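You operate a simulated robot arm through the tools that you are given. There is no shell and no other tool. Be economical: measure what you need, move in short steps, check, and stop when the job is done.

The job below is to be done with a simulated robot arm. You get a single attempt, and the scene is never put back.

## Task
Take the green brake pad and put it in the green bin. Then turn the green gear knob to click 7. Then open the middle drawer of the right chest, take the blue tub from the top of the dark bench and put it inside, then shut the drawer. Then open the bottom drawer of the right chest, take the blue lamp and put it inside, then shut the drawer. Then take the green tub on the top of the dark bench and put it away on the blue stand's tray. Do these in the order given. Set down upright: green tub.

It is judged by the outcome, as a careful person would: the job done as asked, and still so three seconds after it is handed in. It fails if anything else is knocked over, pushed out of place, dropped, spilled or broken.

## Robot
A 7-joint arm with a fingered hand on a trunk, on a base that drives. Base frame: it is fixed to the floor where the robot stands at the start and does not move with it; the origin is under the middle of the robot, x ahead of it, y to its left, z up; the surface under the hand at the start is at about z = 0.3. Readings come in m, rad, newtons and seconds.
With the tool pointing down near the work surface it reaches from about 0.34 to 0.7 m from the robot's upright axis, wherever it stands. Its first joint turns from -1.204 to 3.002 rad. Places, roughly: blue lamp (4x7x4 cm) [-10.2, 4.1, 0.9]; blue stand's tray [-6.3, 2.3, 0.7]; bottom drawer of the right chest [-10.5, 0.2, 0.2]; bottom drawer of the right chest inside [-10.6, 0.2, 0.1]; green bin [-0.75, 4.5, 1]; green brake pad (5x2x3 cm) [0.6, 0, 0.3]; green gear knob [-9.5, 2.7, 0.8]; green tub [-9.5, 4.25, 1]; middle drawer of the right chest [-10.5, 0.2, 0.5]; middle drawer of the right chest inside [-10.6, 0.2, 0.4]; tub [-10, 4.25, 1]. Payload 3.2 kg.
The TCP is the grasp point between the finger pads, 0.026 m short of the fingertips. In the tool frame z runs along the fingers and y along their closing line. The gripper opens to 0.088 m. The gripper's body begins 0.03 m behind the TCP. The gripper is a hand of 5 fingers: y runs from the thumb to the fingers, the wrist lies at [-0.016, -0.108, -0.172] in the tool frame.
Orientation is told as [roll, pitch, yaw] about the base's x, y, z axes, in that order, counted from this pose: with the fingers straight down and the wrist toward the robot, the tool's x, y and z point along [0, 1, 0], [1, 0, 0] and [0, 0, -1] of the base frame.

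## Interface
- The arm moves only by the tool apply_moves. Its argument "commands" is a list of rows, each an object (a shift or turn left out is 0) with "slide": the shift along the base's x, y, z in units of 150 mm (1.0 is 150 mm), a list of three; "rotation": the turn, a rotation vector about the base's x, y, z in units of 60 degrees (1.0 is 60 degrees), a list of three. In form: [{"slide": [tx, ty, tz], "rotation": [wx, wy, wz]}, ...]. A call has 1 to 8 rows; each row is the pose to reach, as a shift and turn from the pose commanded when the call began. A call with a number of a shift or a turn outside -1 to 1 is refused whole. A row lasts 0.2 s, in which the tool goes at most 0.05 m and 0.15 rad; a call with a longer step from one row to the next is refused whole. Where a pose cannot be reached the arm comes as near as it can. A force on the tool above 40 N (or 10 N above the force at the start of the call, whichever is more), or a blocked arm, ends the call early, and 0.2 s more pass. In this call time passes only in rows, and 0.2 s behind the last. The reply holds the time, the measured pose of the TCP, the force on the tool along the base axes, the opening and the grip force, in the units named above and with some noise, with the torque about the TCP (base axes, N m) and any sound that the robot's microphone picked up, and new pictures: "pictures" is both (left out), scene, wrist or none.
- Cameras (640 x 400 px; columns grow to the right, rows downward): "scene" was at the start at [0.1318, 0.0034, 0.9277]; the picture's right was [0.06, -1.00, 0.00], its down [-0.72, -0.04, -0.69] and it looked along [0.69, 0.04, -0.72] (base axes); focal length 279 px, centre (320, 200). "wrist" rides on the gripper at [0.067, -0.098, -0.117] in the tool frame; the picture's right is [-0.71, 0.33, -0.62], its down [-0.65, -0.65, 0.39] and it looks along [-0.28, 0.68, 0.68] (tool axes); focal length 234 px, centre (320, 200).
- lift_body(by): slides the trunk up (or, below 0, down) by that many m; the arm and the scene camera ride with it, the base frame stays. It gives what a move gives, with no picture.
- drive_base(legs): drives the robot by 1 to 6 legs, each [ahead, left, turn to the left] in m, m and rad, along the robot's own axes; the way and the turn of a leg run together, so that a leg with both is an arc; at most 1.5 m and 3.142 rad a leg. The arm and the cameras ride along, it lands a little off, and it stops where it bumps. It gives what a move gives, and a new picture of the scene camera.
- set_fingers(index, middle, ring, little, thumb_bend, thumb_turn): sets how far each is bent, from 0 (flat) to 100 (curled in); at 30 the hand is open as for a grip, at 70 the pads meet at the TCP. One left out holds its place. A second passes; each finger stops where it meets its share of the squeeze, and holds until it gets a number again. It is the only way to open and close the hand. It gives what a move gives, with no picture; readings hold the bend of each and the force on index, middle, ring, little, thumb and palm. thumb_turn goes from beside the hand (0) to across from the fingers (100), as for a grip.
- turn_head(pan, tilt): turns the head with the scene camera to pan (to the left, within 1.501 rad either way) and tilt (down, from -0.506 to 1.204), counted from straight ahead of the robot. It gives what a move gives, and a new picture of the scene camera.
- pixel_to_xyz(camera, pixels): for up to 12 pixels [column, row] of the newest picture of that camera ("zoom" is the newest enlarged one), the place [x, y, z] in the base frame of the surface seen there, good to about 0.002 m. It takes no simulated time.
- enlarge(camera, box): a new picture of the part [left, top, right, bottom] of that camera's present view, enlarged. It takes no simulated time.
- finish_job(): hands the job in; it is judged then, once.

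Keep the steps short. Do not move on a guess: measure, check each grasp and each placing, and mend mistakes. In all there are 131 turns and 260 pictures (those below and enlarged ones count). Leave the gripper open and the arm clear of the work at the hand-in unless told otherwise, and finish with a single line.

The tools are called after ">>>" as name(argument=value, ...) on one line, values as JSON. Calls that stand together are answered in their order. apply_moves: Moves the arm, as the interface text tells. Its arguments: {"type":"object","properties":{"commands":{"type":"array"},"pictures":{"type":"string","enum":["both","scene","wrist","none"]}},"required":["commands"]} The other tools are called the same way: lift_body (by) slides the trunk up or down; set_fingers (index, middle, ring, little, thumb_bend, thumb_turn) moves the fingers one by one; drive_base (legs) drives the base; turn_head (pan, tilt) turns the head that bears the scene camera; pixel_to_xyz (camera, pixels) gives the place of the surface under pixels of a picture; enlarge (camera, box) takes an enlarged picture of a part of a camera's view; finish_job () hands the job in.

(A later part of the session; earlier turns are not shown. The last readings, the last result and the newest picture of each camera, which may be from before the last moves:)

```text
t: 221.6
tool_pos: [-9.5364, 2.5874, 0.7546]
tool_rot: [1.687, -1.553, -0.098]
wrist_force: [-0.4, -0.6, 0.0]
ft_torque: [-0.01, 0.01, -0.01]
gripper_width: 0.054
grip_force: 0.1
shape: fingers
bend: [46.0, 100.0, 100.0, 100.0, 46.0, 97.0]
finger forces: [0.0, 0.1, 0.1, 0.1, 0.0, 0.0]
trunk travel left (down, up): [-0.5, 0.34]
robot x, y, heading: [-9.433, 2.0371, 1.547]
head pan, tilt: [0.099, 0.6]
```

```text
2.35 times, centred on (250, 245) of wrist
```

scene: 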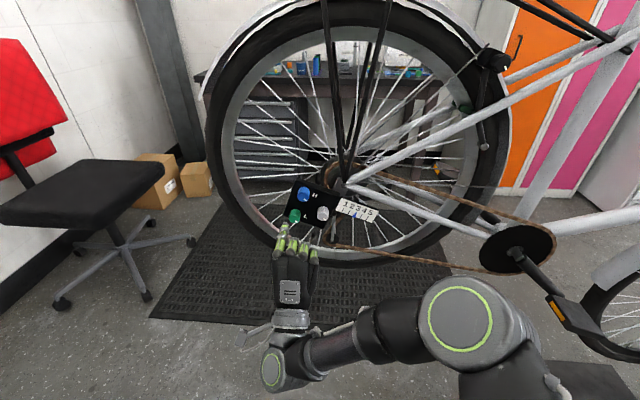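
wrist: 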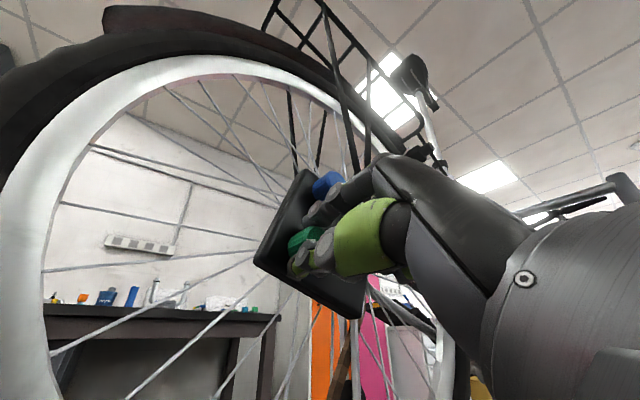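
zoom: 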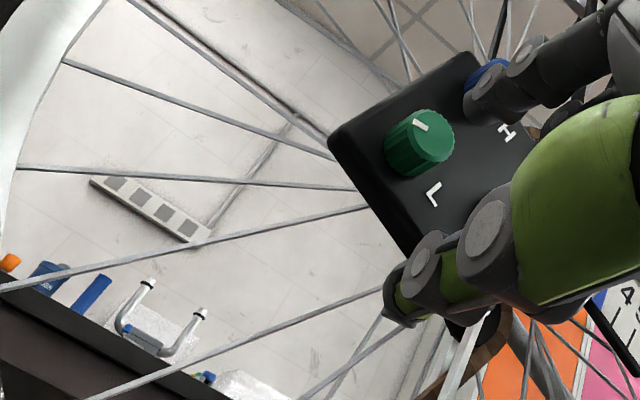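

No ticks. I now regrip and turn counter-clockwise, listening, in one batch.

>>> apply_moves(commands=[{"slide": [0, 0, 0.2], "rotation": [0, 0.14, 0]}, {"slide": [-0.01, 0, 0.37], "rotation": [0, 0.28, 0]}, {"slide": [-0.01, 0, 0.37], "rotation": [0, 0.42, 0]}, {"slide": [-0.01, 0.2, 0.37], "rotation": [0, 0.55, 0]}, {"slide": [-0.01, 0.41, 0.37], "rotation": [0, 0.55, 0]}], pictures="none")

>>> set_fingers(index=74, thumb_bend=74)

>>> apply_moves(commands=[{"rotation": [0, -0.1, 0]}, {"rotation": [0, -0.2, 0]}, {"rotation": [0, -0.3, 0]}, {"rotation": [0, -0.4, 0]}, {"rotation": [0, -0.5, 0]}, {"rotation": [0, -0.6, 0]}], pictures="none")

>>> apply_moves(commands=[{"rotation": [0, -0.1, 0]}, {"rotation": [0, -0.2, 0]}, {"rotation": [0, -0.3, 0]}, {"rotation": [0, -0.4, 0]}, {"rotation": [0, -0.5, 0]}, {"rotation": [0, -0.6, 0]}], pictures="wrist")

```text
t: 222.8
tool_pos: [-9.5361, 2.6503, 0.813]
tool_rot: [1.594, -0.974, -0.002]
wrist_force: [0.3, 0.0, 0.0]
ft_torque: [0.01, 0.05, 0.01]
gripper_width: 0.054
grip_force: 0.0
shape: fingers
bend: [46.0, 100.0, 100.0, 100.0, 46.0, 97.0]
finger forces: [0.0, 0.0, 0.1, 0.1, 0.0, 0.0]
trunk travel left (down, up): [-0.5, 0.34]
robot x, y, heading: [-9.4337, 2.0346, 1.552]
head pan, tilt: [0.099, 0.6]
```

```text
t: 223.8
tool_pos: [-9.5385, 2.6516, 0.81]
tool_rot: [1.586, -0.978, 0.005]
wrist_force: [-5.5, -1.1, -7.9]
ft_torque: [-0.15, -0.06, 0.09]
gripper_width: 0.0167
grip_force: 10.5
shape: fingers
bend: [73.0, 100.0, 100.0, 100.0, 62.0, 97.0]
finger forces: [5.1, 0.0, 0.0, 0.0, 15.0, 0.1]
trunk travel left (down, up): [-0.5, 0.34]
robot x, y, heading: [-9.4393, 2.0322, 1.545]
head pan, tilt: [0.099, 0.6]
```

```text
t: 225.2
tool_pos: [-9.5416, 2.6501, 0.81]
tool_rot: [-1.554, -1.531, -3.139]
wrist_force: [-10.8, -0.2, -5.8]
ft_torque: [-0.08, 0.05, 0.11]
gripper_width: 0.015
grip_force: 11.0
shape: fingers
bend: [73.0, 100.0, 100.0, 100.0, 63.0, 93.0]
finger forces: [7.6, 0.1, 0.1, 0.0, 14.1, 0.0]
trunk travel left (down, up): [-0.5, 0.34]
robot x, y, heading: [-9.4391, 2.0371, 1.554]
head pan, tilt: [0.099, 0.6]
```

```text
t: 226.6
tool_pos: [-9.5399, 2.6511, 0.8089]
tool_rot: [-1.54, -0.906, 3.132]
wrist_force: [-17.0, -6.9, -11.8]
ft_torque: [-0.07, 0.03, 0.34]
gripper_width: 0.015
grip_force: 12.8
shape: fingers
bend: [73.0, 100.0, 100.0, 100.0, 66.0, 92.0]
finger forces: [13.7, 0.0, 0.0, 0.1, 12.6, 0.0]
trunk travel left (down, up): [-0.5, 0.34]
robot x, y, heading: [-9.4391, 2.0373, 1.549]
head pan, tilt: [0.099, 0.6]
```

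wrist: 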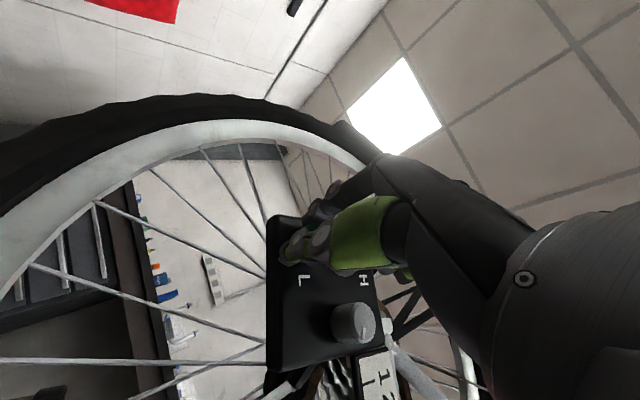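

Index slipped off. I open, back off and check the mark.

>>> set_fingers(index=46, thumb_bend=46)

>>> apply_moves(commands=[{"slide": [0, -0.1, 0]}, {"slide": [0, -0.3, -0.1], "rotation": [0, 0.1, 0]}, {"slide": [0, -0.4, -0.2], "rotation": [0, 0.2, 0]}, {"slide": [0, -0.4, -0.35], "rotation": [0, 0.3, 0]}], pictures="none")

>>> enlarge(camera="scene", box=[296, 180, 352, 228])

```text
t: 227.6
tool_pos: [-9.5365, 2.6517, 0.8133]
tool_rot: [-1.554, -0.913, 3.14]
wrist_force: [0.0, -0.3, -0.3]
ft_torque: [-0.05, -0.03, -0.04]
gripper_width: 0.0539
grip_force: 0.1
shape: fingers
bend: [46.0, 100.0, 100.0, 100.0, 46.0, 97.0]
finger forces: [0.0, 0.0, 0.0, 0.1, 0.0, 0.0]
trunk travel left (down, up): [-0.5, 0.34]
robot x, y, heading: [-9.4352, 2.0377, 1.551]
head pan, tilt: [0.099, 0.6]
```

```text
t: 228.6
tool_pos: [-9.5402, 2.589, 0.7616]
tool_rot: [-1.555, -1.225, -3.133]
wrist_force: [0.3, -0.2, -0.6]
ft_torque: [0.04, -0.01, 0.04]
gripper_width: 0.054
grip_force: 0.0
shape: fingers
bend: [46.0, 100.0, 100.0, 100.0, 46.0, 97.0]
finger forces: [0.0, 0.0, 0.0, 0.0, 0.0, 0.0]
trunk travel left (down, up): [-0.5, 0.34]
robot x, y, heading: [-9.4383, 2.0391, 1.549]
head pan, tilt: [0.099, 0.6]
```

```text
8.33 times, centred on (324, 204) of scene
```

zoom: 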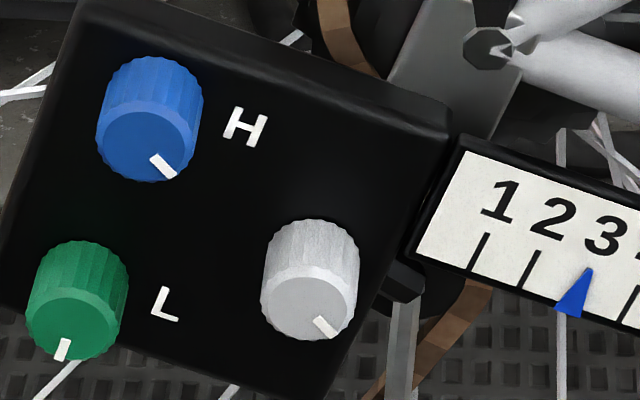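

The mark returned exactly to its earlier place, so the knob does sit in detents: start, +~57°, +~115° – consistent with ~30° steps (4, 6 and 8 o'clock in the box's own tilted frame). I now turn just one small step clockwise from here, slowly, listening.

>>> apply_moves(commands=[{"slide": [0.012, 0, 0.2], "rotation": [0, -0.1, 0]}, {"slide": [0.012, 0.1, 0.317], "rotation": [0, -0.2, 0]}, {"slide": [0.012, 0.25, 0.317], "rotation": [0, -0.25, 0]}, {"slide": [0.012, 0.4, 0.317], "rotation": [0, -0.25, 0]}], pictures="none")

>>> set_fingers(index=74, thumb_bend=74)

>>> apply_moves(commands=[{"rotation": [0, 0.04, 0]}, {"rotation": [0, 0.08, 0]}, {"rotation": [0, 0.12, 0]}, {"rotation": [0, 0.16, 0]}, {"rotation": [0, 0.2, 0]}, {"rotation": [0, 0.24, 0]}, {"rotation": [0, 0.28, 0]}, {"rotation": [0, 0.32, 0]}], pictures="none")

>>> enlarge(camera="wrist", box=[220, 180, 380, 300])

```text
t: 229.6
tool_pos: [-9.5351, 2.6495, 0.8075]
tool_rot: [-1.554, -0.958, -3.14]
wrist_force: [0.3, -0.5, -0.4]
ft_torque: [0.0, 0.0, -0.01]
gripper_width: 0.0541
grip_force: 0.0
shape: fingers
bend: [46.0, 100.0, 100.0, 100.0, 46.0, 97.0]
finger forces: [0.0, 0.0, 0.0, 0.0, 0.0, 0.0]
trunk travel left (down, up): [-0.5, 0.34]
robot x, y, heading: [-9.4363, 2.0361, 1.547]
head pan, tilt: [0.099, 0.6]
```

```text
t: 230.6
tool_pos: [-9.536, 2.6489, 0.8081]
tool_rot: [-1.553, -0.96, -3.14]
wrist_force: [0.2, 1.1, 1.3]
ft_torque: [0.06, 0.03, -0.03]
gripper_width: 0.0204
grip_force: 7.9
shape: fingers
bend: [60.0, 100.0, 100.0, 100.0, 65.0, 97.0]
finger forces: [8.6, 0.0, 0.0, 0.1, 7.8, 0.1]
trunk travel left (down, up): [-0.5, 0.34]
robot x, y, heading: [-9.4354, 2.0369, 1.552]
head pan, tilt: [0.099, 0.6]
```

```text
t: 232.3
tool_pos: [-9.5361, 2.65, 0.8058]
tool_rot: [-1.551, -1.298, -3.141]
wrist_force: [4.5, -4.6, -4.1]
ft_torque: [-0.14, -0.03, -0.06]
gripper_width: 0.0201
grip_force: 9.0
shape: fingers
bend: [62.0, 100.0, 100.0, 100.0, 64.0, 98.0]
finger forces: [6.1, 0.0, 0.1, 0.1, 12.5, 0.0]
trunk travel left (down, up): [-0.5, 0.34]
robot x, y, heading: [-9.4352, 2.0351, 1.557]
head pan, tilt: [0.099, 0.6]
```

```text
3.33 times, centred on (300, 240) of wrist
```

zoom: 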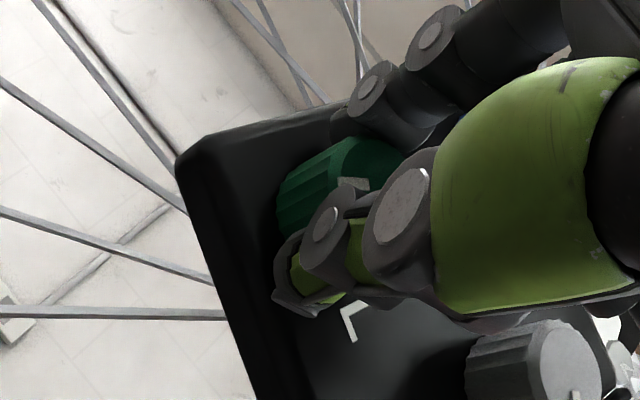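

>>> apply_moves(commands=[{"rotation": [0, 0.06, 0]}, {"rotation": [0, 0.12, 0]}, {"rotation": [0, 0.17, 0]}], pictures="none")

>>> set_fingers(index=46, thumb_bend=46)

>>> apply_moves(commands=[{"slide": [0, -0.1, 0]}, {"slide": [0, -0.3, -0.1]}, {"slide": [0, -0.4, -0.2]}, {"slide": [0, -0.4, -0.35]}], pictures="none")

>>> enlarge(camera="scene", box=[296, 180, 352, 228])

```text
t: 233.2
tool_pos: [-9.5365, 2.6486, 0.8075]
tool_rot: [-1.553, -1.475, -3.139]
wrist_force: [3.3, -3.5, -5.8]
ft_torque: [-0.14, -0.03, -0.07]
gripper_width: 0.0199
grip_force: 9.2
shape: fingers
bend: [62.0, 100.0, 100.0, 100.0, 64.0, 98.0]
finger forces: [5.5, 0.0, 0.1, 0.1, 12.8, 0.0]
trunk travel left (down, up): [-0.5, 0.34]
robot x, y, heading: [-9.4314, 2.0363, 1.554]
head pan, tilt: [0.099, 0.6]
```

```text
t: 234.2
tool_pos: [-9.5362, 2.6494, 0.8059]
tool_rot: [-1.565, -1.474, -3.127]
wrist_force: [-0.2, -0.7, 0.3]
ft_torque: [0.01, -0.01, 0.01]
gripper_width: 0.0537
grip_force: 0.1
shape: fingers
bend: [46.0, 100.0, 100.0, 100.0, 46.0, 97.0]
finger forces: [0.1, 0.0, 0.0, 0.0, 0.0, 0.0]
trunk travel left (down, up): [-0.5, 0.34]
robot x, y, heading: [-9.4324, 2.0345, 1.553]
head pan, tilt: [0.099, 0.6]
```

```text
t: 235.2
tool_pos: [-9.5361, 2.5876, 0.7561]
tool_rot: [-1.571, -1.474, -3.122]
wrist_force: [0.1, -0.6, 0.0]
ft_torque: [-0.03, 0.04, 0.01]
gripper_width: 0.0539
grip_force: 0.1
shape: fingers
bend: [46.0, 100.0, 100.0, 100.0, 46.0, 97.0]
finger forces: [0.0, 0.0, 0.1, 0.1, 0.0, 0.1]
trunk travel left (down, up): [-0.5, 0.34]
robot x, y, heading: [-9.4359, 2.0349, 1.555]
head pan, tilt: [0.099, 0.6]
```

```text
8.33 times, centred on (324, 204) of scene
```

zoom: 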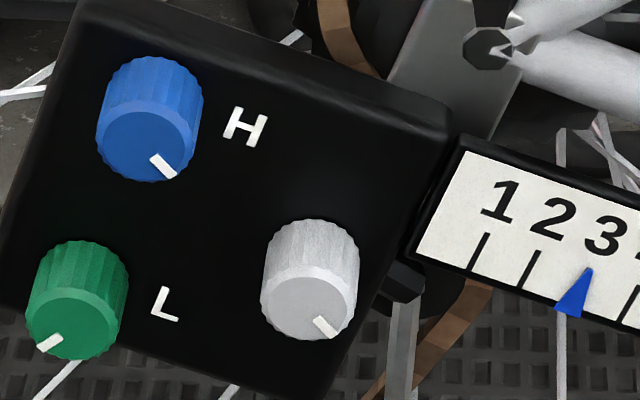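

The mark is now one ~30° step further (7 o'clock in the box's frame). I measure the angles more exactly with strong enlargements of green and (untouched) white.

>>> enlarge(camera="scene", box=[282, 211, 306, 226])

>>> enlarge(camera="scene", box=[310, 208, 334, 223])

```text
16.00 times, centred on (294, 218) of scene
```

zoom: 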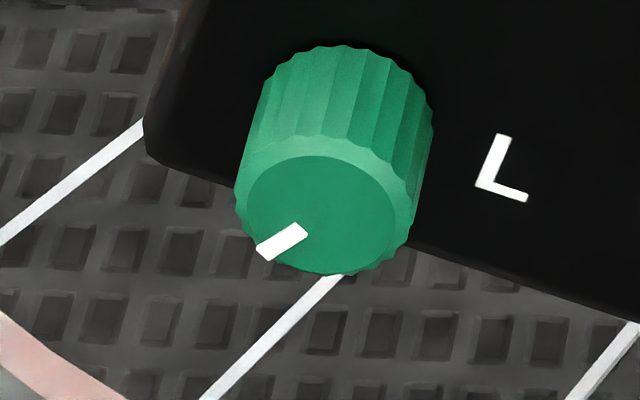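

```text
16.00 times, centred on (322, 216) of scene
```

zoom: 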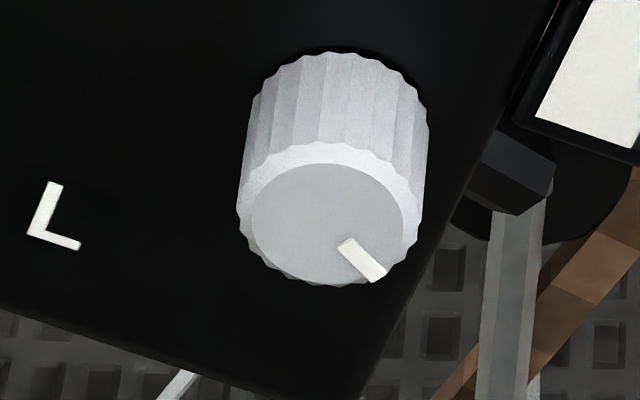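

Refined: start mark 48°, now 139.5° (image-corrected) → three 30° steps; in the box's frame start = 4 o'clock, now = 7 o'clock. To learn where zero/stop lies I turn it counter-clockwise by two grips and watch torque and mark.

>>> apply_moves(commands=[{"slide": [-0.01, 0, 0.2], "rotation": [0, 0.14, 0]}, {"slide": [-0.01, 0.1, 0.35], "rotation": [0, 0.28, 0]}, {"slide": [-0.01, 0.25, 0.35], "rotation": [0, 0.42, 0]}, {"slide": [-0.01, 0.41, 0.35], "rotation": [0, 0.42, 0]}], pictures="none")

>>> set_fingers(index=74, thumb_bend=74)

>>> apply_moves(commands=[{"rotation": [0, -0.13, 0]}, {"rotation": [0, -0.26, 0]}, {"rotation": [0, -0.39, 0]}, {"rotation": [0, -0.52, 0]}, {"rotation": [0, -0.65, 0]}, {"rotation": [0, -0.78, 0]}, {"rotation": [0, -0.9, 0]}, {"rotation": [0, -1.0, 0]}], pictures="none")

>>> set_fingers(index=46, thumb_bend=46)

>>> apply_moves(commands=[{"slide": [0, -0.1, 0]}, {"slide": [0, -0.3, -0.1]}, {"slide": [0, -0.4, -0.2]}, {"slide": [0, -0.4, -0.35]}], pictures="none")

>>> enlarge(camera="scene", box=[282, 211, 306, 226])

```text
t: 236.2
tool_pos: [-9.5384, 2.6514, 0.8074]
tool_rot: [1.594, -1.226, -0.003]
wrist_force: [-0.1, -0.4, -0.7]
ft_torque: [0.0, 0.04, -0.01]
gripper_width: 0.054
grip_force: 0.0
shape: fingers
bend: [46.0, 100.0, 100.0, 100.0, 46.0, 97.0]
finger forces: [0.0, 0.1, 0.1, 0.1, 0.0, 0.0]
trunk travel left (down, up): [-0.5, 0.34]
robot x, y, heading: [-9.4364, 2.0401, 1.555]
head pan, tilt: [0.099, 0.6]
```

```text
t: 237.2
tool_pos: [-9.5388, 2.6512, 0.8065]
tool_rot: [1.589, -1.226, 0.004]
wrist_force: [-1.6, -0.3, -4.3]
ft_torque: [-0.08, -0.01, 0.06]
gripper_width: 0.0184
grip_force: 9.1
shape: fingers
bend: [61.0, 100.0, 100.0, 100.0, 63.0, 97.0]
finger forces: [7.1, 0.0, 0.0, 0.1, 11.8, 0.0]
trunk travel left (down, up): [-0.5, 0.34]
robot x, y, heading: [-9.434, 2.0321, 1.551]
head pan, tilt: [0.099, 0.6]
```

```text
t: 238.9
tool_pos: [-9.5368, 2.6519, 0.807]
tool_rot: [-1.547, -0.867, 3.139]
wrist_force: [-7.5, -2.5, -3.4]
ft_torque: [-0.03, -0.01, 0.16]
gripper_width: 0.0178
grip_force: 10.6
shape: fingers
bend: [59.0, 100.0, 100.0, 100.0, 66.0, 96.0]
finger forces: [12.2, 0.0, 0.0, 0.0, 8.6, 0.1]
trunk travel left (down, up): [-0.5, 0.34]
robot x, y, heading: [-9.4356, 2.0366, 1.555]
head pan, tilt: [0.099, 0.6]
```

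```text
t: 239.9
tool_pos: [-9.5371, 2.6514, 0.8089]
tool_rot: [-1.554, -0.871, 3.142]
wrist_force: [0.3, 0.0, -0.1]
ft_torque: [0.02, 0.03, -0.02]
gripper_width: 0.0539
grip_force: 0.1
shape: fingers
bend: [46.0, 100.0, 100.0, 100.0, 46.0, 97.0]
finger forces: [0.0, 0.0, 0.0, 0.1, 0.0, 0.1]
trunk travel left (down, up): [-0.5, 0.34]
robot x, y, heading: [-9.4371, 2.0358, 1.552]
head pan, tilt: [0.099, 0.6]
```

```text
t: 240.9
tool_pos: [-9.5412, 2.59, 0.7546]
tool_rot: [-1.554, -0.866, -3.135]
wrist_force: [-1.1, 0.5, -0.4]
ft_torque: [0.01, -0.02, -0.02]
gripper_width: 0.054
grip_force: 0.0
shape: fingers
bend: [46.0, 100.0, 100.0, 100.0, 46.0, 97.0]
finger forces: [0.0, 0.1, 0.0, 0.0, 0.0, 0.0]
trunk travel left (down, up): [-0.5, 0.34]
robot x, y, heading: [-9.4342, 2.0356, 1.549]
head pan, tilt: [0.099, 0.6]
```

```text
16.00 times, centred on (294, 218) of scene
```

zoom: 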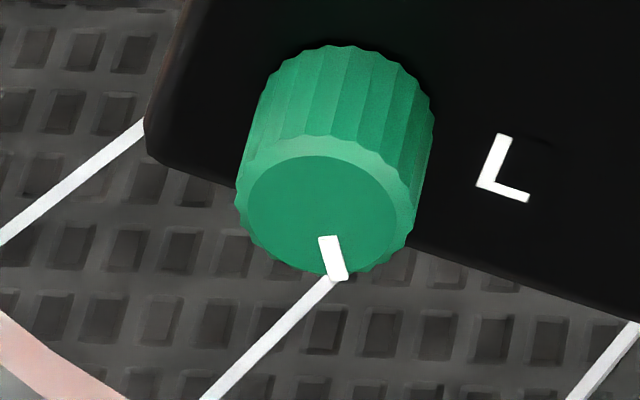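

One step from the start. Again counter-clockwise 60° (past the start if free).

>>> apply_moves(commands=[{"slide": [0.02, 0, 0.2], "rotation": [0, 0.14, 0]}, {"slide": [0.02, 0, 0.35], "rotation": [0, 0.28, 0]}, {"slide": [0.02, 0, 0.35], "rotation": [0, 0.42, 0]}, {"slide": [0.02, 0, 0.35], "rotation": [0, 0.56, 0]}, {"slide": [0.02, 0.1, 0.35], "rotation": [0, 0.7, 0]}, {"slide": [0.02, 0.2, 0.35], "rotation": [0, 0.84, 0]}, {"slide": [0.02, 0.3, 0.35], "rotation": [0, 0.98, 0]}, {"slide": [0.02, 0.41, 0.35], "rotation": [0, 1.0, 0]}], pictures="none")

>>> set_fingers(index=74, thumb_bend=74)

>>> apply_moves(commands=[{"rotation": [0, -0.13, 0]}, {"rotation": [0, -0.26, 0]}, {"rotation": [0, -0.39, 0]}, {"rotation": [0, -0.52, 0]}], pictures="none")

>>> apply_moves(commands=[{"rotation": [0, -0.13, 0]}, {"rotation": [0, -0.26, 0]}, {"rotation": [0, -0.39, 0]}, {"rotation": [0, -0.48, 0]}], pictures="none")

>>> set_fingers(index=46, thumb_bend=46)

>>> apply_moves(commands=[{"slide": [0, -0.1, 0]}, {"slide": [0, -0.3, -0.1]}, {"slide": [0, -0.4, -0.2]}, {"slide": [0, -0.4, -0.35]}], pictures="none")

>>> enlarge(camera="scene", box=[282, 211, 306, 226])

```text
t: 242.8
tool_pos: [-9.5367, 2.6543, 0.8071]
tool_rot: [1.594, -1.227, -0.004]
wrist_force: [-0.6, 0.0, 0.0]
ft_torque: [0.02, -0.02, 0.04]
gripper_width: 0.054
grip_force: 0.1
shape: fingers
bend: [46.0, 100.0, 100.0, 100.0, 46.0, 97.0]
finger forces: [0.0, 0.0, 0.0, 0.1, 0.0, 0.0]
trunk travel left (down, up): [-0.5, 0.34]
robot x, y, heading: [-9.4332, 2.0409, 1.552]
head pan, tilt: [0.099, 0.6]
```

```text
t: 243.8
tool_pos: [-9.5362, 2.6536, 0.8065]
tool_rot: [1.588, -1.227, 0.005]
wrist_force: [-1.0, -2.9, -7.8]
ft_torque: [-0.06, -0.06, 0.01]
gripper_width: 0.0206
grip_force: 12.1
shape: fingers
bend: [61.0, 100.0, 100.0, 100.0, 62.0, 97.0]
finger forces: [7.5, 0.0, 0.0, 0.1, 15.9, 0.1]
trunk travel left (down, up): [-0.5, 0.34]
robot x, y, heading: [-9.4377, 2.0376, 1.548]
head pan, tilt: [0.099, 0.6]
```

```text
t: 244.8
tool_pos: [-9.5351, 2.6534, 0.8077]
tool_rot: [-1.559, -1.366, -3.133]
wrist_force: [-4.9, 1.2, -3.4]
ft_torque: [0.03, 0.02, 0.02]
gripper_width: 0.0203
grip_force: 11.8
shape: fingers
bend: [60.0, 100.0, 100.0, 100.0, 63.0, 95.0]
finger forces: [9.1, 0.1, 0.0, 0.0, 13.2, 0.1]
trunk travel left (down, up): [-0.5, 0.34]
robot x, y, heading: [-9.4361, 2.0322, 1.553]
head pan, tilt: [0.099, 0.6]
```

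```text
t: 245.8
tool_pos: [-9.5332, 2.6539, 0.8069]
tool_rot: [-1.549, -0.866, 3.138]
wrist_force: [-7.3, 0.7, -1.1]
ft_torque: [0.02, -0.01, 0.17]
gripper_width: 0.0198
grip_force: 10.2
shape: fingers
bend: [58.0, 100.0, 100.0, 100.0, 66.0, 96.0]
finger forces: [12.4, 0.1, 0.0, 0.0, 7.7, 0.0]
trunk travel left (down, up): [-0.5, 0.34]
robot x, y, heading: [-9.4358, 2.0344, 1.553]
head pan, tilt: [0.099, 0.6]
```

```text
t: 246.8
tool_pos: [-9.5326, 2.6522, 0.8094]
tool_rot: [-1.553, -0.871, 3.142]
wrist_force: [-0.5, -1.8, -0.2]
ft_torque: [-0.06, 0.01, -0.03]
gripper_width: 0.0541
grip_force: 0.9
shape: fingers
bend: [46.0, 100.0, 100.0, 100.0, 46.0, 98.0]
finger forces: [0.0, 0.1, 0.0, 0.0, 2.5, 0.0]
trunk travel left (down, up): [-0.5, 0.34]
robot x, y, heading: [-9.4375, 2.0327, 1.551]
head pan, tilt: [0.099, 0.6]
```

```text
t: 247.8
tool_pos: [-9.5364, 2.5917, 0.7527]
tool_rot: [-1.556, -0.866, -3.133]
wrist_force: [-0.9, -0.6, -0.8]
ft_torque: [0.02, 0.0, 0.02]
gripper_width: 0.0539
grip_force: 0.0
shape: fingers
bend: [46.0, 100.0, 100.0, 100.0, 46.0, 97.0]
finger forces: [0.0, 0.1, 0.0, 0.1, 0.0, 0.0]
trunk travel left (down, up): [-0.5, 0.34]
robot x, y, heading: [-9.4363, 2.0372, 1.553]
head pan, tilt: [0.099, 0.6]
```

```text
16.00 times, centred on (294, 218) of scene
```

zoom: 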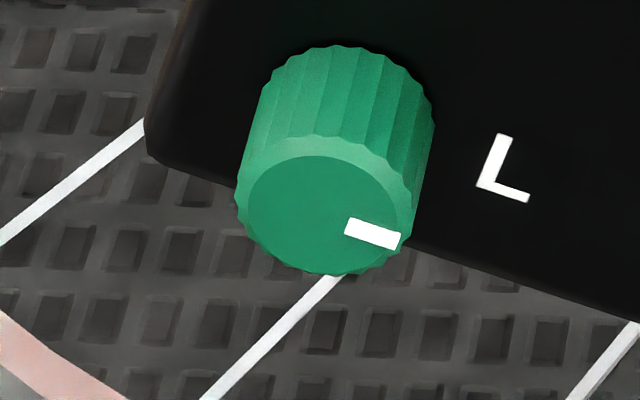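

It moves freely past the start (now 3 o'clock in the box frame), so the start wasn't the stop. Two more counter-clockwise grips to see if there's a stop at 12 o'clock.

>>> apply_moves(commands=[{"slide": [0.0, 0, 0.2], "rotation": [0, 0.14, 0]}, {"slide": [-0.01, 0, 0.36], "rotation": [0, 0.28, 0]}, {"slide": [-0.01, 0, 0.36], "rotation": [0, 0.42, 0]}, {"slide": [-0.01, 0, 0.36], "rotation": [0, 0.56, 0]}, {"slide": [-0.01, 0.1, 0.36], "rotation": [0, 0.7, 0]}, {"slide": [-0.01, 0.2, 0.36], "rotation": [0, 0.84, 0]}, {"slide": [-0.01, 0.3, 0.36], "rotation": [0, 0.98, 0]}, {"slide": [-0.01, 0.39, 0.36], "rotation": [0, 1.0, 0]}], pictures="none")

>>> set_fingers(index=74, thumb_bend=74)

>>> apply_moves(commands=[{"rotation": [0, -0.13, 0]}, {"rotation": [0, -0.26, 0]}, {"rotation": [0, -0.39, 0]}, {"rotation": [0, -0.52, 0]}, {"rotation": [0, -0.65, 0]}, {"rotation": [0, -0.78, 0]}, {"rotation": [0, -0.9, 0]}, {"rotation": [0, -1.0, 0]}], pictures="none")

>>> set_fingers(index=46, thumb_bend=46)

>>> apply_moves(commands=[{"slide": [0, -0.2, 0], "rotation": [0, 0.1, 0]}, {"slide": [0, -0.4, -0.05], "rotation": [0, 0.24, 0]}, {"slide": [0, -0.4, -0.35], "rotation": [0, 0.38, 0]}], pictures="none")

>>> enlarge(camera="scene", box=[282, 211, 306, 226])

>>> apply_moves(commands=[{"slide": [0.0, 0, 0.2], "rotation": [0, 0.14, 0]}, {"slide": [-0.0, 0, 0.35], "rotation": [0, 0.28, 0]}, {"slide": [-0.0, 0.1, 0.35], "rotation": [0, 0.42, 0]}, {"slide": [-0.0, 0.25, 0.35], "rotation": [0, 0.56, 0]}, {"slide": [-0.0, 0.4, 0.35], "rotation": [0, 0.62, 0]}], pictures="none")

>>> set_fingers(index=74, thumb_bend=74)

>>> apply_moves(commands=[{"rotation": [0, -0.13, 0]}, {"rotation": [0, -0.26, 0]}, {"rotation": [0, -0.39, 0]}, {"rotation": [0, -0.52, 0]}, {"rotation": [0, -0.65, 0]}, {"rotation": [0, -0.78, 0]}, {"rotation": [0, -0.9, 0]}, {"rotation": [0, -1.0, 0]}], pictures="none")

>>> set_fingers(index=46, thumb_bend=46)

>>> apply_moves(commands=[{"slide": [0, -0.2, 0], "rotation": [0, 0.1, 0]}, {"slide": [0, -0.4, -0.05], "rotation": [0, 0.24, 0]}, {"slide": [0, -0.4, -0.35], "rotation": [0, 0.38, 0]}], pictures="none")

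>>> enlarge(camera="scene", box=[282, 211, 306, 226])

```text
t: 249.6
tool_pos: [-9.5347, 2.651, 0.8084]
tool_rot: [1.591, -1.225, -0.002]
wrist_force: [0.3, -0.3, 0.1]
ft_torque: [0.0, -0.03, -0.02]
gripper_width: 0.0541
grip_force: 0.1
shape: fingers
bend: [46.0, 100.0, 100.0, 100.0, 46.0, 97.0]
finger forces: [0.0, 0.0, 0.1, 0.1, 0.1, 0.1]
trunk travel left (down, up): [-0.5, 0.34]
robot x, y, heading: [-9.4363, 2.0356, 1.554]
head pan, tilt: [0.099, 0.6]
```

```text
t: 250.6
tool_pos: [-9.536, 2.6521, 0.8077]
tool_rot: [1.585, -1.229, 0.006]
wrist_force: [-1.3, -0.9, -8.3]
ft_torque: [-0.06, -0.04, 0.0]
gripper_width: 0.0194
grip_force: 11.1
shape: fingers
bend: [61.0, 100.0, 100.0, 100.0, 62.0, 97.0]
finger forces: [6.9, 0.0, 0.1, 0.0, 15.7, 0.0]
trunk travel left (down, up): [-0.5, 0.34]
robot x, y, heading: [-9.4334, 2.0353, 1.552]
head pan, tilt: [0.099, 0.6]
```

```text
t: 252.3
tool_pos: [-9.5355, 2.6503, 0.8077]
tool_rot: [-1.549, -0.866, 3.137]
wrist_force: [-5.1, -2.1, -0.8]
ft_torque: [0.01, 0.0, 0.14]
gripper_width: 0.0192
grip_force: 10.2
shape: fingers
bend: [58.0, 100.0, 100.0, 100.0, 66.0, 96.0]
finger forces: [11.7, 0.0, 0.0, 0.0, 8.8, 0.1]
trunk travel left (down, up): [-0.5, 0.34]
robot x, y, heading: [-9.4374, 2.0388, 1.551]
head pan, tilt: [0.099, 0.6]
```

```text
t: 253.3
tool_pos: [-9.5345, 2.6511, 0.8097]
tool_rot: [-1.553, -0.871, 3.141]
wrist_force: [0.2, -0.3, -0.5]
ft_torque: [0.03, 0.01, -0.01]
gripper_width: 0.0539
grip_force: 0.1
shape: fingers
bend: [46.0, 100.0, 100.0, 100.0, 46.0, 97.0]
finger forces: [0.1, 0.1, 0.0, 0.0, 0.0, 0.0]
trunk travel left (down, up): [-0.5, 0.34]
robot x, y, heading: [-9.4377, 2.0352, 1.549]
head pan, tilt: [0.099, 0.6]
```

```text
t: 254.2
tool_pos: [-9.5376, 2.5926, 0.7531]
tool_rot: [-1.558, -1.268, -3.132]
wrist_force: [-0.2, 0.5, -0.2]
ft_torque: [0.05, 0.03, 0.02]
gripper_width: 0.0541
grip_force: 0.1
shape: fingers
bend: [46.0, 100.0, 100.0, 100.0, 46.0, 97.0]
finger forces: [0.0, 0.1, 0.0, 0.0, 0.1, 0.0]
trunk travel left (down, up): [-0.5, 0.34]
robot x, y, heading: [-9.4405, 2.0344, 1.549]
head pan, tilt: [0.099, 0.6]
```

```text
16.00 times, centred on (294, 218) of scene
```

zoom: 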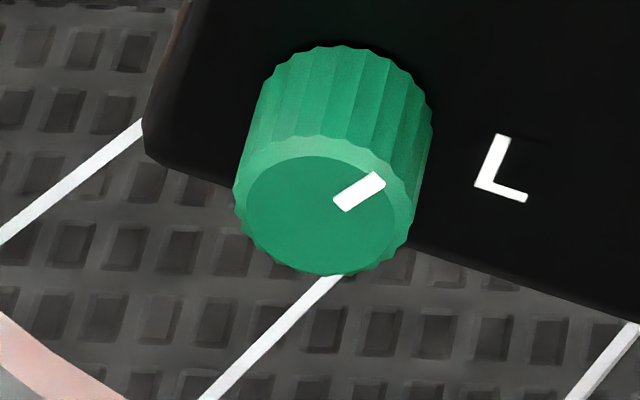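

```text
t: 255.3
tool_pos: [-9.5363, 2.6514, 0.8088]
tool_rot: [1.59, -1.225, 0.0]
wrist_force: [0.1, 0.3, -0.1]
ft_torque: [0.01, 0.04, -0.02]
gripper_width: 0.0541
grip_force: 0.1
shape: fingers
bend: [46.0, 100.0, 100.0, 100.0, 46.0, 97.0]
finger forces: [0.0, 0.0, 0.0, 0.1, 0.1, 0.0]
trunk travel left (down, up): [-0.5, 0.34]
robot x, y, heading: [-9.4375, 2.0383, 1.549]
head pan, tilt: [0.099, 0.6]
```

```text
t: 256.4
tool_pos: [-9.5369, 2.6506, 0.8083]
tool_rot: [1.585, -1.228, 0.006]
wrist_force: [-2.0, -1.7, -9.0]
ft_torque: [-0.11, -0.02, 0.02]
gripper_width: 0.0201
grip_force: 11.9
shape: fingers
bend: [72.0, 100.0, 100.0, 100.0, 62.0, 97.0]
finger forces: [7.1, 0.0, 0.0, 0.0, 16.7, 0.0]
trunk travel left (down, up): [-0.5, 0.34]
robot x, y, heading: [-9.4389, 2.0374, 1.555]
head pan, tilt: [0.099, 0.6]
```

```text
t: 258.1
tool_pos: [-9.5354, 2.6527, 0.8082]
tool_rot: [-1.547, -0.865, 3.137]
wrist_force: [-8.4, -0.7, -1.2]
ft_torque: [0.07, 0.2, 0.13]
gripper_width: 0.0179
grip_force: 11.5
shape: fingers
bend: [57.0, 100.0, 100.0, 100.0, 66.0, 91.0]
finger forces: [10.7, 0.1, 0.1, 0.1, 12.5, 0.0]
trunk travel left (down, up): [-0.5, 0.34]
robot x, y, heading: [-9.4373, 2.0361, 1.553]
head pan, tilt: [0.099, 0.6]
```

```text
t: 259.1
tool_pos: [-9.534, 2.6532, 0.8105]
tool_rot: [-1.553, -0.874, 3.139]
wrist_force: [0.3, -0.3, 0.0]
ft_torque: [0.01, -0.02, -0.01]
gripper_width: 0.0539
grip_force: 0.0
shape: fingers
bend: [46.0, 100.0, 100.0, 100.0, 46.0, 97.0]
finger forces: [0.0, 0.0, 0.1, 0.0, 0.0, 0.0]
trunk travel left (down, up): [-0.5, 0.34]
robot x, y, heading: [-9.4367, 2.0369, 1.546]
head pan, tilt: [0.099, 0.6]
```

```text
t: 259.9
tool_pos: [-9.5367, 2.5909, 0.758]
tool_rot: [-1.557, -1.268, -3.133]
wrist_force: [0.9, 0.8, -0.3]
ft_torque: [-0.02, -0.02, 0.01]
gripper_width: 0.0541
grip_force: 0.1
shape: fingers
bend: [46.0, 100.0, 100.0, 100.0, 46.0, 97.0]
finger forces: [0.0, 0.0, 0.0, 0.1, 0.0, 0.0]
trunk travel left (down, up): [-0.5, 0.34]
robot x, y, heading: [-9.4385, 2.0363, 1.554]
head pan, tilt: [0.099, 0.6]
```

```text
16.00 times, centred on (294, 218) of scene
```

zoom: 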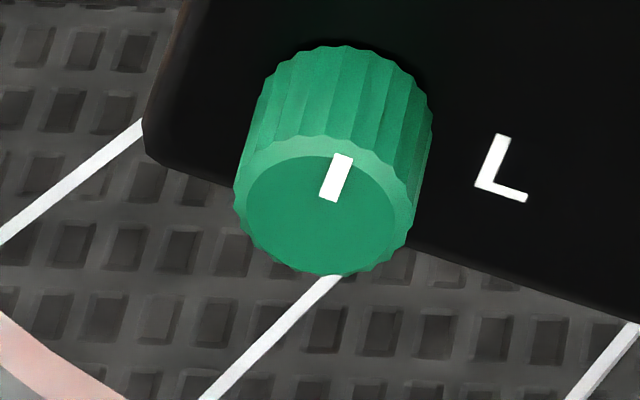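

The knob stopped at exactly 12 o'clock of its box (mark parallel to L's stroke; torque rose, grip slipped): that is click 0, and the start was 4 o'clock. To verify the step size I turn clockwise 45° from the stop and see where it settles.

>>> apply_moves(commands=[{"slide": [0.0, 0, 0.2], "rotation": [0, -0.1, 0]}, {"slide": [0.0, 0.05, 0.34], "rotation": [0, -0.2, 0]}, {"slide": [0.0, 0.2, 0.34], "rotation": [0, -0.3, 0]}, {"slide": [0.0, 0.4, 0.34], "rotation": [0, -0.38, 0]}], pictures="none")

>>> set_fingers(index=74, thumb_bend=74)

>>> apply_moves(commands=[{"rotation": [0, 0.13, 0]}, {"rotation": [0, 0.26, 0]}, {"rotation": [0, 0.39, 0]}, {"rotation": [0, 0.52, 0]}, {"rotation": [0, 0.65, 0]}, {"rotation": [0, 0.75, 0]}], pictures="none")

>>> set_fingers(index=46, thumb_bend=46)

>>> apply_moves(commands=[{"slide": [0, -0.2, 0]}, {"slide": [0, -0.4, -0.05]}, {"slide": [0, -0.4, -0.35]}], pictures="none")

>>> enlarge(camera="scene", box=[282, 211, 306, 226])

```text
t: 260.9
tool_pos: [-9.5339, 2.6525, 0.8098]
tool_rot: [-1.554, -0.871, 3.14]
wrist_force: [0.1, -1.0, -0.4]
ft_torque: [0.0, -0.02, -0.01]
gripper_width: 0.0543
grip_force: 0.1
shape: fingers
bend: [46.0, 100.0, 100.0, 100.0, 46.0, 97.0]
finger forces: [0.0, 0.1, 0.0, 0.0, 0.3, 0.0]
trunk travel left (down, up): [-0.5, 0.34]
robot x, y, heading: [-9.4358, 2.0346, 1.55]
head pan, tilt: [0.099, 0.6]
```

```text
t: 261.9
tool_pos: [-9.5335, 2.6534, 0.8091]
tool_rot: [-1.553, -0.872, 3.138]
wrist_force: [0.5, 2.1, 4.7]
ft_torque: [0.07, 0.06, 0.0]
gripper_width: 0.0214
grip_force: 9.5
shape: fingers
bend: [59.0, 100.0, 100.0, 100.0, 65.0, 97.0]
finger forces: [10.7, 0.0, 0.0, 0.1, 7.6, 0.1]
trunk travel left (down, up): [-0.5, 0.34]
robot x, y, heading: [-9.4389, 2.0352, 1.553]
head pan, tilt: [0.099, 0.6]
```

```text
t: 263.4
tool_pos: [-9.5362, 2.652, 0.8061]
tool_rot: [1.571, -1.484, 0.019]
wrist_force: [6.2, -2.4, -6.4]
ft_torque: [-0.12, -0.04, -0.11]
gripper_width: 0.0211
grip_force: 9.3
shape: fingers
bend: [61.0, 100.0, 100.0, 100.0, 63.0, 99.0]
finger forces: [5.4, 0.0, 0.0, 0.0, 13.1, 0.1]
trunk travel left (down, up): [-0.5, 0.34]
robot x, y, heading: [-9.4404, 2.0353, 1.554]
head pan, tilt: [0.099, 0.6]
```

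```text
t: 264.4
tool_pos: [-9.5365, 2.6524, 0.8084]
tool_rot: [1.608, -1.488, -0.018]
wrist_force: [0.0, 0.2, -0.6]
ft_torque: [0.02, -0.02, 0.03]
gripper_width: 0.0537
grip_force: 0.1
shape: fingers
bend: [46.0, 100.0, 100.0, 100.0, 46.0, 97.0]
finger forces: [0.0, 0.0, 0.1, 0.0, 0.0, 0.0]
trunk travel left (down, up): [-0.5, 0.34]
robot x, y, heading: [-9.4356, 2.0383, 1.548]
head pan, tilt: [0.099, 0.6]
```

```text
t: 265.1
tool_pos: [-9.5355, 2.5893, 0.7553]
tool_rot: [1.61, -1.488, -0.019]
wrist_force: [0.5, 0.1, -0.1]
ft_torque: [-0.01, 0.01, -0.01]
gripper_width: 0.054
grip_force: 0.1
shape: fingers
bend: [46.0, 100.0, 100.0, 100.0, 46.0, 97.0]
finger forces: [0.0, 0.0, 0.0, 0.0, 0.1, 0.1]
trunk travel left (down, up): [-0.5, 0.34]
robot x, y, heading: [-9.4351, 2.0345, 1.55]
head pan, tilt: [0.099, 0.6]
```

```text
16.00 times, centred on (294, 218) of scene
```

zoom: 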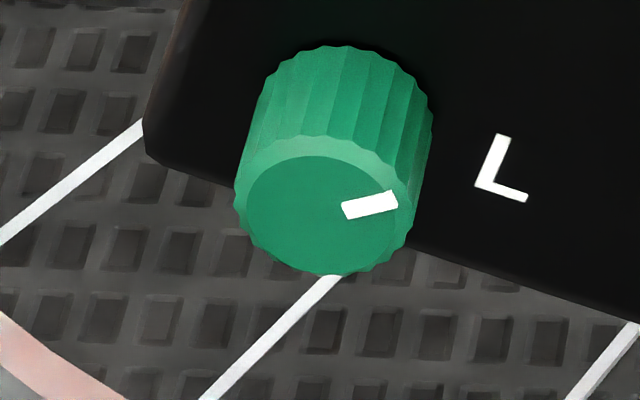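

The knob rests at ~52° from the stop, so the detents (if any) are fine; start was ~119°. To learn the full range I turn it clockwise to the other stop, several grips in a row.

>>> apply_moves(commands=[{"slide": [0.0, 0, 0.2], "rotation": [0, -0.14, 0]}, {"slide": [0.0, 0.0, 0.35], "rotation": [0, -0.28, 0]}, {"slide": [0.0, 0.0, 0.35], "rotation": [0, -0.42, 0]}, {"slide": [0.0, 0.1, 0.35], "rotation": [0, -0.56, 0]}, {"slide": [0.0, 0.25, 0.35], "rotation": [0, -0.7, 0]}, {"slide": [0.0, 0.41, 0.35], "rotation": [0, -0.72, 0]}], pictures="none")

>>> set_fingers(index=74, thumb_bend=74)

>>> apply_moves(commands=[{"rotation": [0, 0.13, 0]}, {"rotation": [0, 0.26, 0]}, {"rotation": [0, 0.39, 0]}, {"rotation": [0, 0.52, 0]}, {"rotation": [0, 0.65, 0]}, {"rotation": [0, 0.78, 0]}, {"rotation": [0, 0.9, 0]}, {"rotation": [0, 1.0, 0]}], pictures="none")

>>> set_fingers(index=46, thumb_bend=46)

>>> apply_moves(commands=[{"rotation": [0, -0.13, 0]}, {"rotation": [0, -0.26, 0]}, {"rotation": [0, -0.39, 0]}, {"rotation": [0, -0.52, 0]}, {"rotation": [0, -0.65, 0]}, {"rotation": [0, -0.78, 0]}, {"rotation": [0, -0.9, 0]}, {"rotation": [0, -1.0, 0]}], pictures="none")

>>> set_fingers(index=74, thumb_bend=74)

>>> apply_moves(commands=[{"rotation": [0, 0.13, 0]}, {"rotation": [0, 0.26, 0]}, {"rotation": [0, 0.39, 0]}, {"rotation": [0, 0.52, 0]}, {"rotation": [0, 0.65, 0]}, {"rotation": [0, 0.78, 0]}, {"rotation": [0, 0.9, 0]}, {"rotation": [0, 1.0, 0]}], pictures="none")

>>> set_fingers(index=46, thumb_bend=46)

>>> apply_moves(commands=[{"rotation": [0, -0.13, 0]}, {"rotation": [0, -0.26, 0]}, {"rotation": [0, -0.39, 0]}, {"rotation": [0, -0.52, 0]}, {"rotation": [0, -0.65, 0]}, {"rotation": [0, -0.78, 0]}, {"rotation": [0, -0.9, 0]}, {"rotation": [0, -1.0, 0]}], pictures="wrist")

>>> enlarge(camera="wrist", box=[220, 180, 380, 300])

```text
t: 266.6
tool_pos: [-9.5342, 2.6525, 0.8097]
tool_rot: [-1.554, -0.898, 3.141]
wrist_force: [0.3, -0.4, 0.9]
ft_torque: [-0.04, 0.01, 0.01]
gripper_width: 0.0539
grip_force: 0.6
shape: fingers
bend: [46.0, 100.0, 100.0, 100.0, 46.0, 98.0]
finger forces: [0.1, 0.0, 0.0, 0.0, 0.2, 0.0]
trunk travel left (down, up): [-0.5, 0.34]
robot x, y, heading: [-9.4357, 2.0307, 1.553]
head pan, tilt: [0.099, 0.6]
```

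```text
t: 267.6
tool_pos: [-9.5336, 2.6522, 0.8084]
tool_rot: [-1.552, -0.901, 3.14]
wrist_force: [1.7, 1.8, 1.7]
ft_torque: [0.05, 0.05, 0.0]
gripper_width: 0.0213
grip_force: 9.0
shape: fingers
bend: [60.0, 100.0, 100.0, 100.0, 64.0, 97.0]
finger forces: [10.0, 0.0, 0.0, 0.1, 9.0, 0.1]
trunk travel left (down, up): [-0.5, 0.34]
robot x, y, heading: [-9.4373, 2.0385, 1.551]
head pan, tilt: [0.099, 0.6]
```

```text
t: 269.4
tool_pos: [-9.5381, 2.653, 0.8064]
tool_rot: [1.586, -1.194, 0.004]
wrist_force: [2.5, -3.8, -10.6]
ft_torque: [-0.11, -0.03, 0.03]
gripper_width: 0.0204
grip_force: 10.5
shape: fingers
bend: [62.0, 100.0, 100.0, 100.0, 62.0, 99.0]
finger forces: [5.4, 0.1, 0.0, 0.0, 15.7, 0.1]
trunk travel left (down, up): [-0.5, 0.34]
robot x, y, heading: [-9.4372, 2.038, 1.556]
head pan, tilt: [0.099, 0.6]
```

```text
t: 270.4
tool_pos: [-9.5354, 2.6517, 0.8071]
tool_rot: [1.594, -1.196, -0.003]
wrist_force: [-0.3, 0.0, 0.2]
ft_torque: [0.01, 0.01, 0.0]
gripper_width: 0.0536
grip_force: 0.0
shape: fingers
bend: [46.0, 100.0, 100.0, 100.0, 46.0, 97.0]
finger forces: [0.0, 0.1, 0.1, 0.1, 0.1, 0.0]
trunk travel left (down, up): [-0.5, 0.34]
robot x, y, heading: [-9.4381, 2.0363, 1.551]
head pan, tilt: [0.099, 0.6]
```

```text
t: 272.1
tool_pos: [-9.5355, 2.654, 0.8072]
tool_rot: [-1.551, -0.897, 3.139]
wrist_force: [-1.5, -1.9, -0.4]
ft_torque: [-0.07, 0.02, 0.01]
gripper_width: 0.0541
grip_force: 0.8
shape: fingers
bend: [46.0, 100.0, 100.0, 100.0, 46.0, 97.0]
finger forces: [0.1, 0.0, 0.1, 0.0, 1.8, 0.0]
trunk travel left (down, up): [-0.5, 0.34]
robot x, y, heading: [-9.4358, 2.0356, 1.55]
head pan, tilt: [0.099, 0.6]
```

```text
t: 273.1
tool_pos: [-9.5359, 2.6535, 0.8071]
tool_rot: [-1.552, -0.9, -3.143]
wrist_force: [0.9, -0.4, -1.4]
ft_torque: [-0.03, -0.02, -0.04]
gripper_width: 0.0202
grip_force: 9.7
shape: fingers
bend: [60.0, 100.0, 100.0, 100.0, 64.0, 97.0]
finger forces: [9.1, 0.0, 0.0, 0.0, 10.6, 0.1]
trunk travel left (down, up): [-0.5, 0.34]
robot x, y, heading: [-9.4334, 2.0378, 1.55]
head pan, tilt: [0.099, 0.6]
```

```text
t: 274.9
tool_pos: [-9.5365, 2.6534, 0.8071]
tool_rot: [1.586, -1.195, 0.005]
wrist_force: [1.9, -4.4, -11.3]
ft_torque: [-0.17, -0.04, 0.03]
gripper_width: 0.0198
grip_force: 11.1
shape: fingers
bend: [62.0, 100.0, 100.0, 100.0, 62.0, 98.0]
finger forces: [5.1, 0.1, 0.0, 0.0, 16.5, 0.1]
trunk travel left (down, up): [-0.5, 0.34]
robot x, y, heading: [-9.4327, 2.0335, 1.555]
head pan, tilt: [0.099, 0.6]
```

```text
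t: 275.9
tool_pos: [-9.5368, 2.6519, 0.8084]
tool_rot: [1.596, -1.196, -0.003]
wrist_force: [-0.1, 0.4, -0.1]
ft_torque: [-0.01, -0.02, 0.01]
gripper_width: 0.0538
grip_force: 0.0
shape: fingers
bend: [46.0, 100.0, 100.0, 100.0, 46.0, 97.0]
finger forces: [0.0, 0.0, 0.0, 0.0, 0.0, 0.0]
trunk travel left (down, up): [-0.5, 0.34]
robot x, y, heading: [-9.4389, 2.0337, 1.55]
head pan, tilt: [0.099, 0.6]
```

```text
t: 277.8
tool_pos: [-9.5345, 2.6529, 0.8071]
tool_rot: [-1.55, -0.895, 3.14]
wrist_force: [-0.7, -1.6, -0.6]
ft_torque: [0.01, 0.04, 0.02]
gripper_width: 0.054
grip_force: 0.7
shape: fingers
bend: [46.0, 100.0, 100.0, 100.0, 46.0, 97.0]
finger forces: [0.0, 0.0, 0.0, 0.0, 0.7, 0.1]
trunk travel left (down, up): [-0.5, 0.34]
robot x, y, heading: [-9.4358, 2.0371, 1.554]
head pan, tilt: [0.099, 0.6]
```

wrist: 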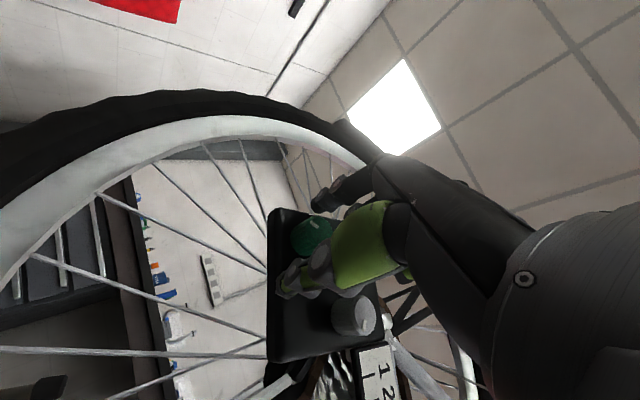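

```text
3.33 times, centred on (300, 240) of wrist
```

zoom: 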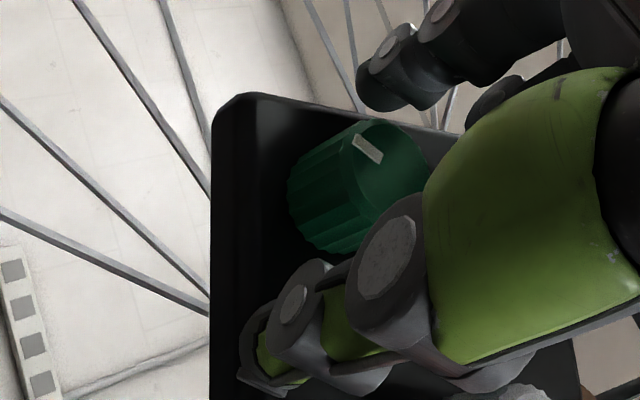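

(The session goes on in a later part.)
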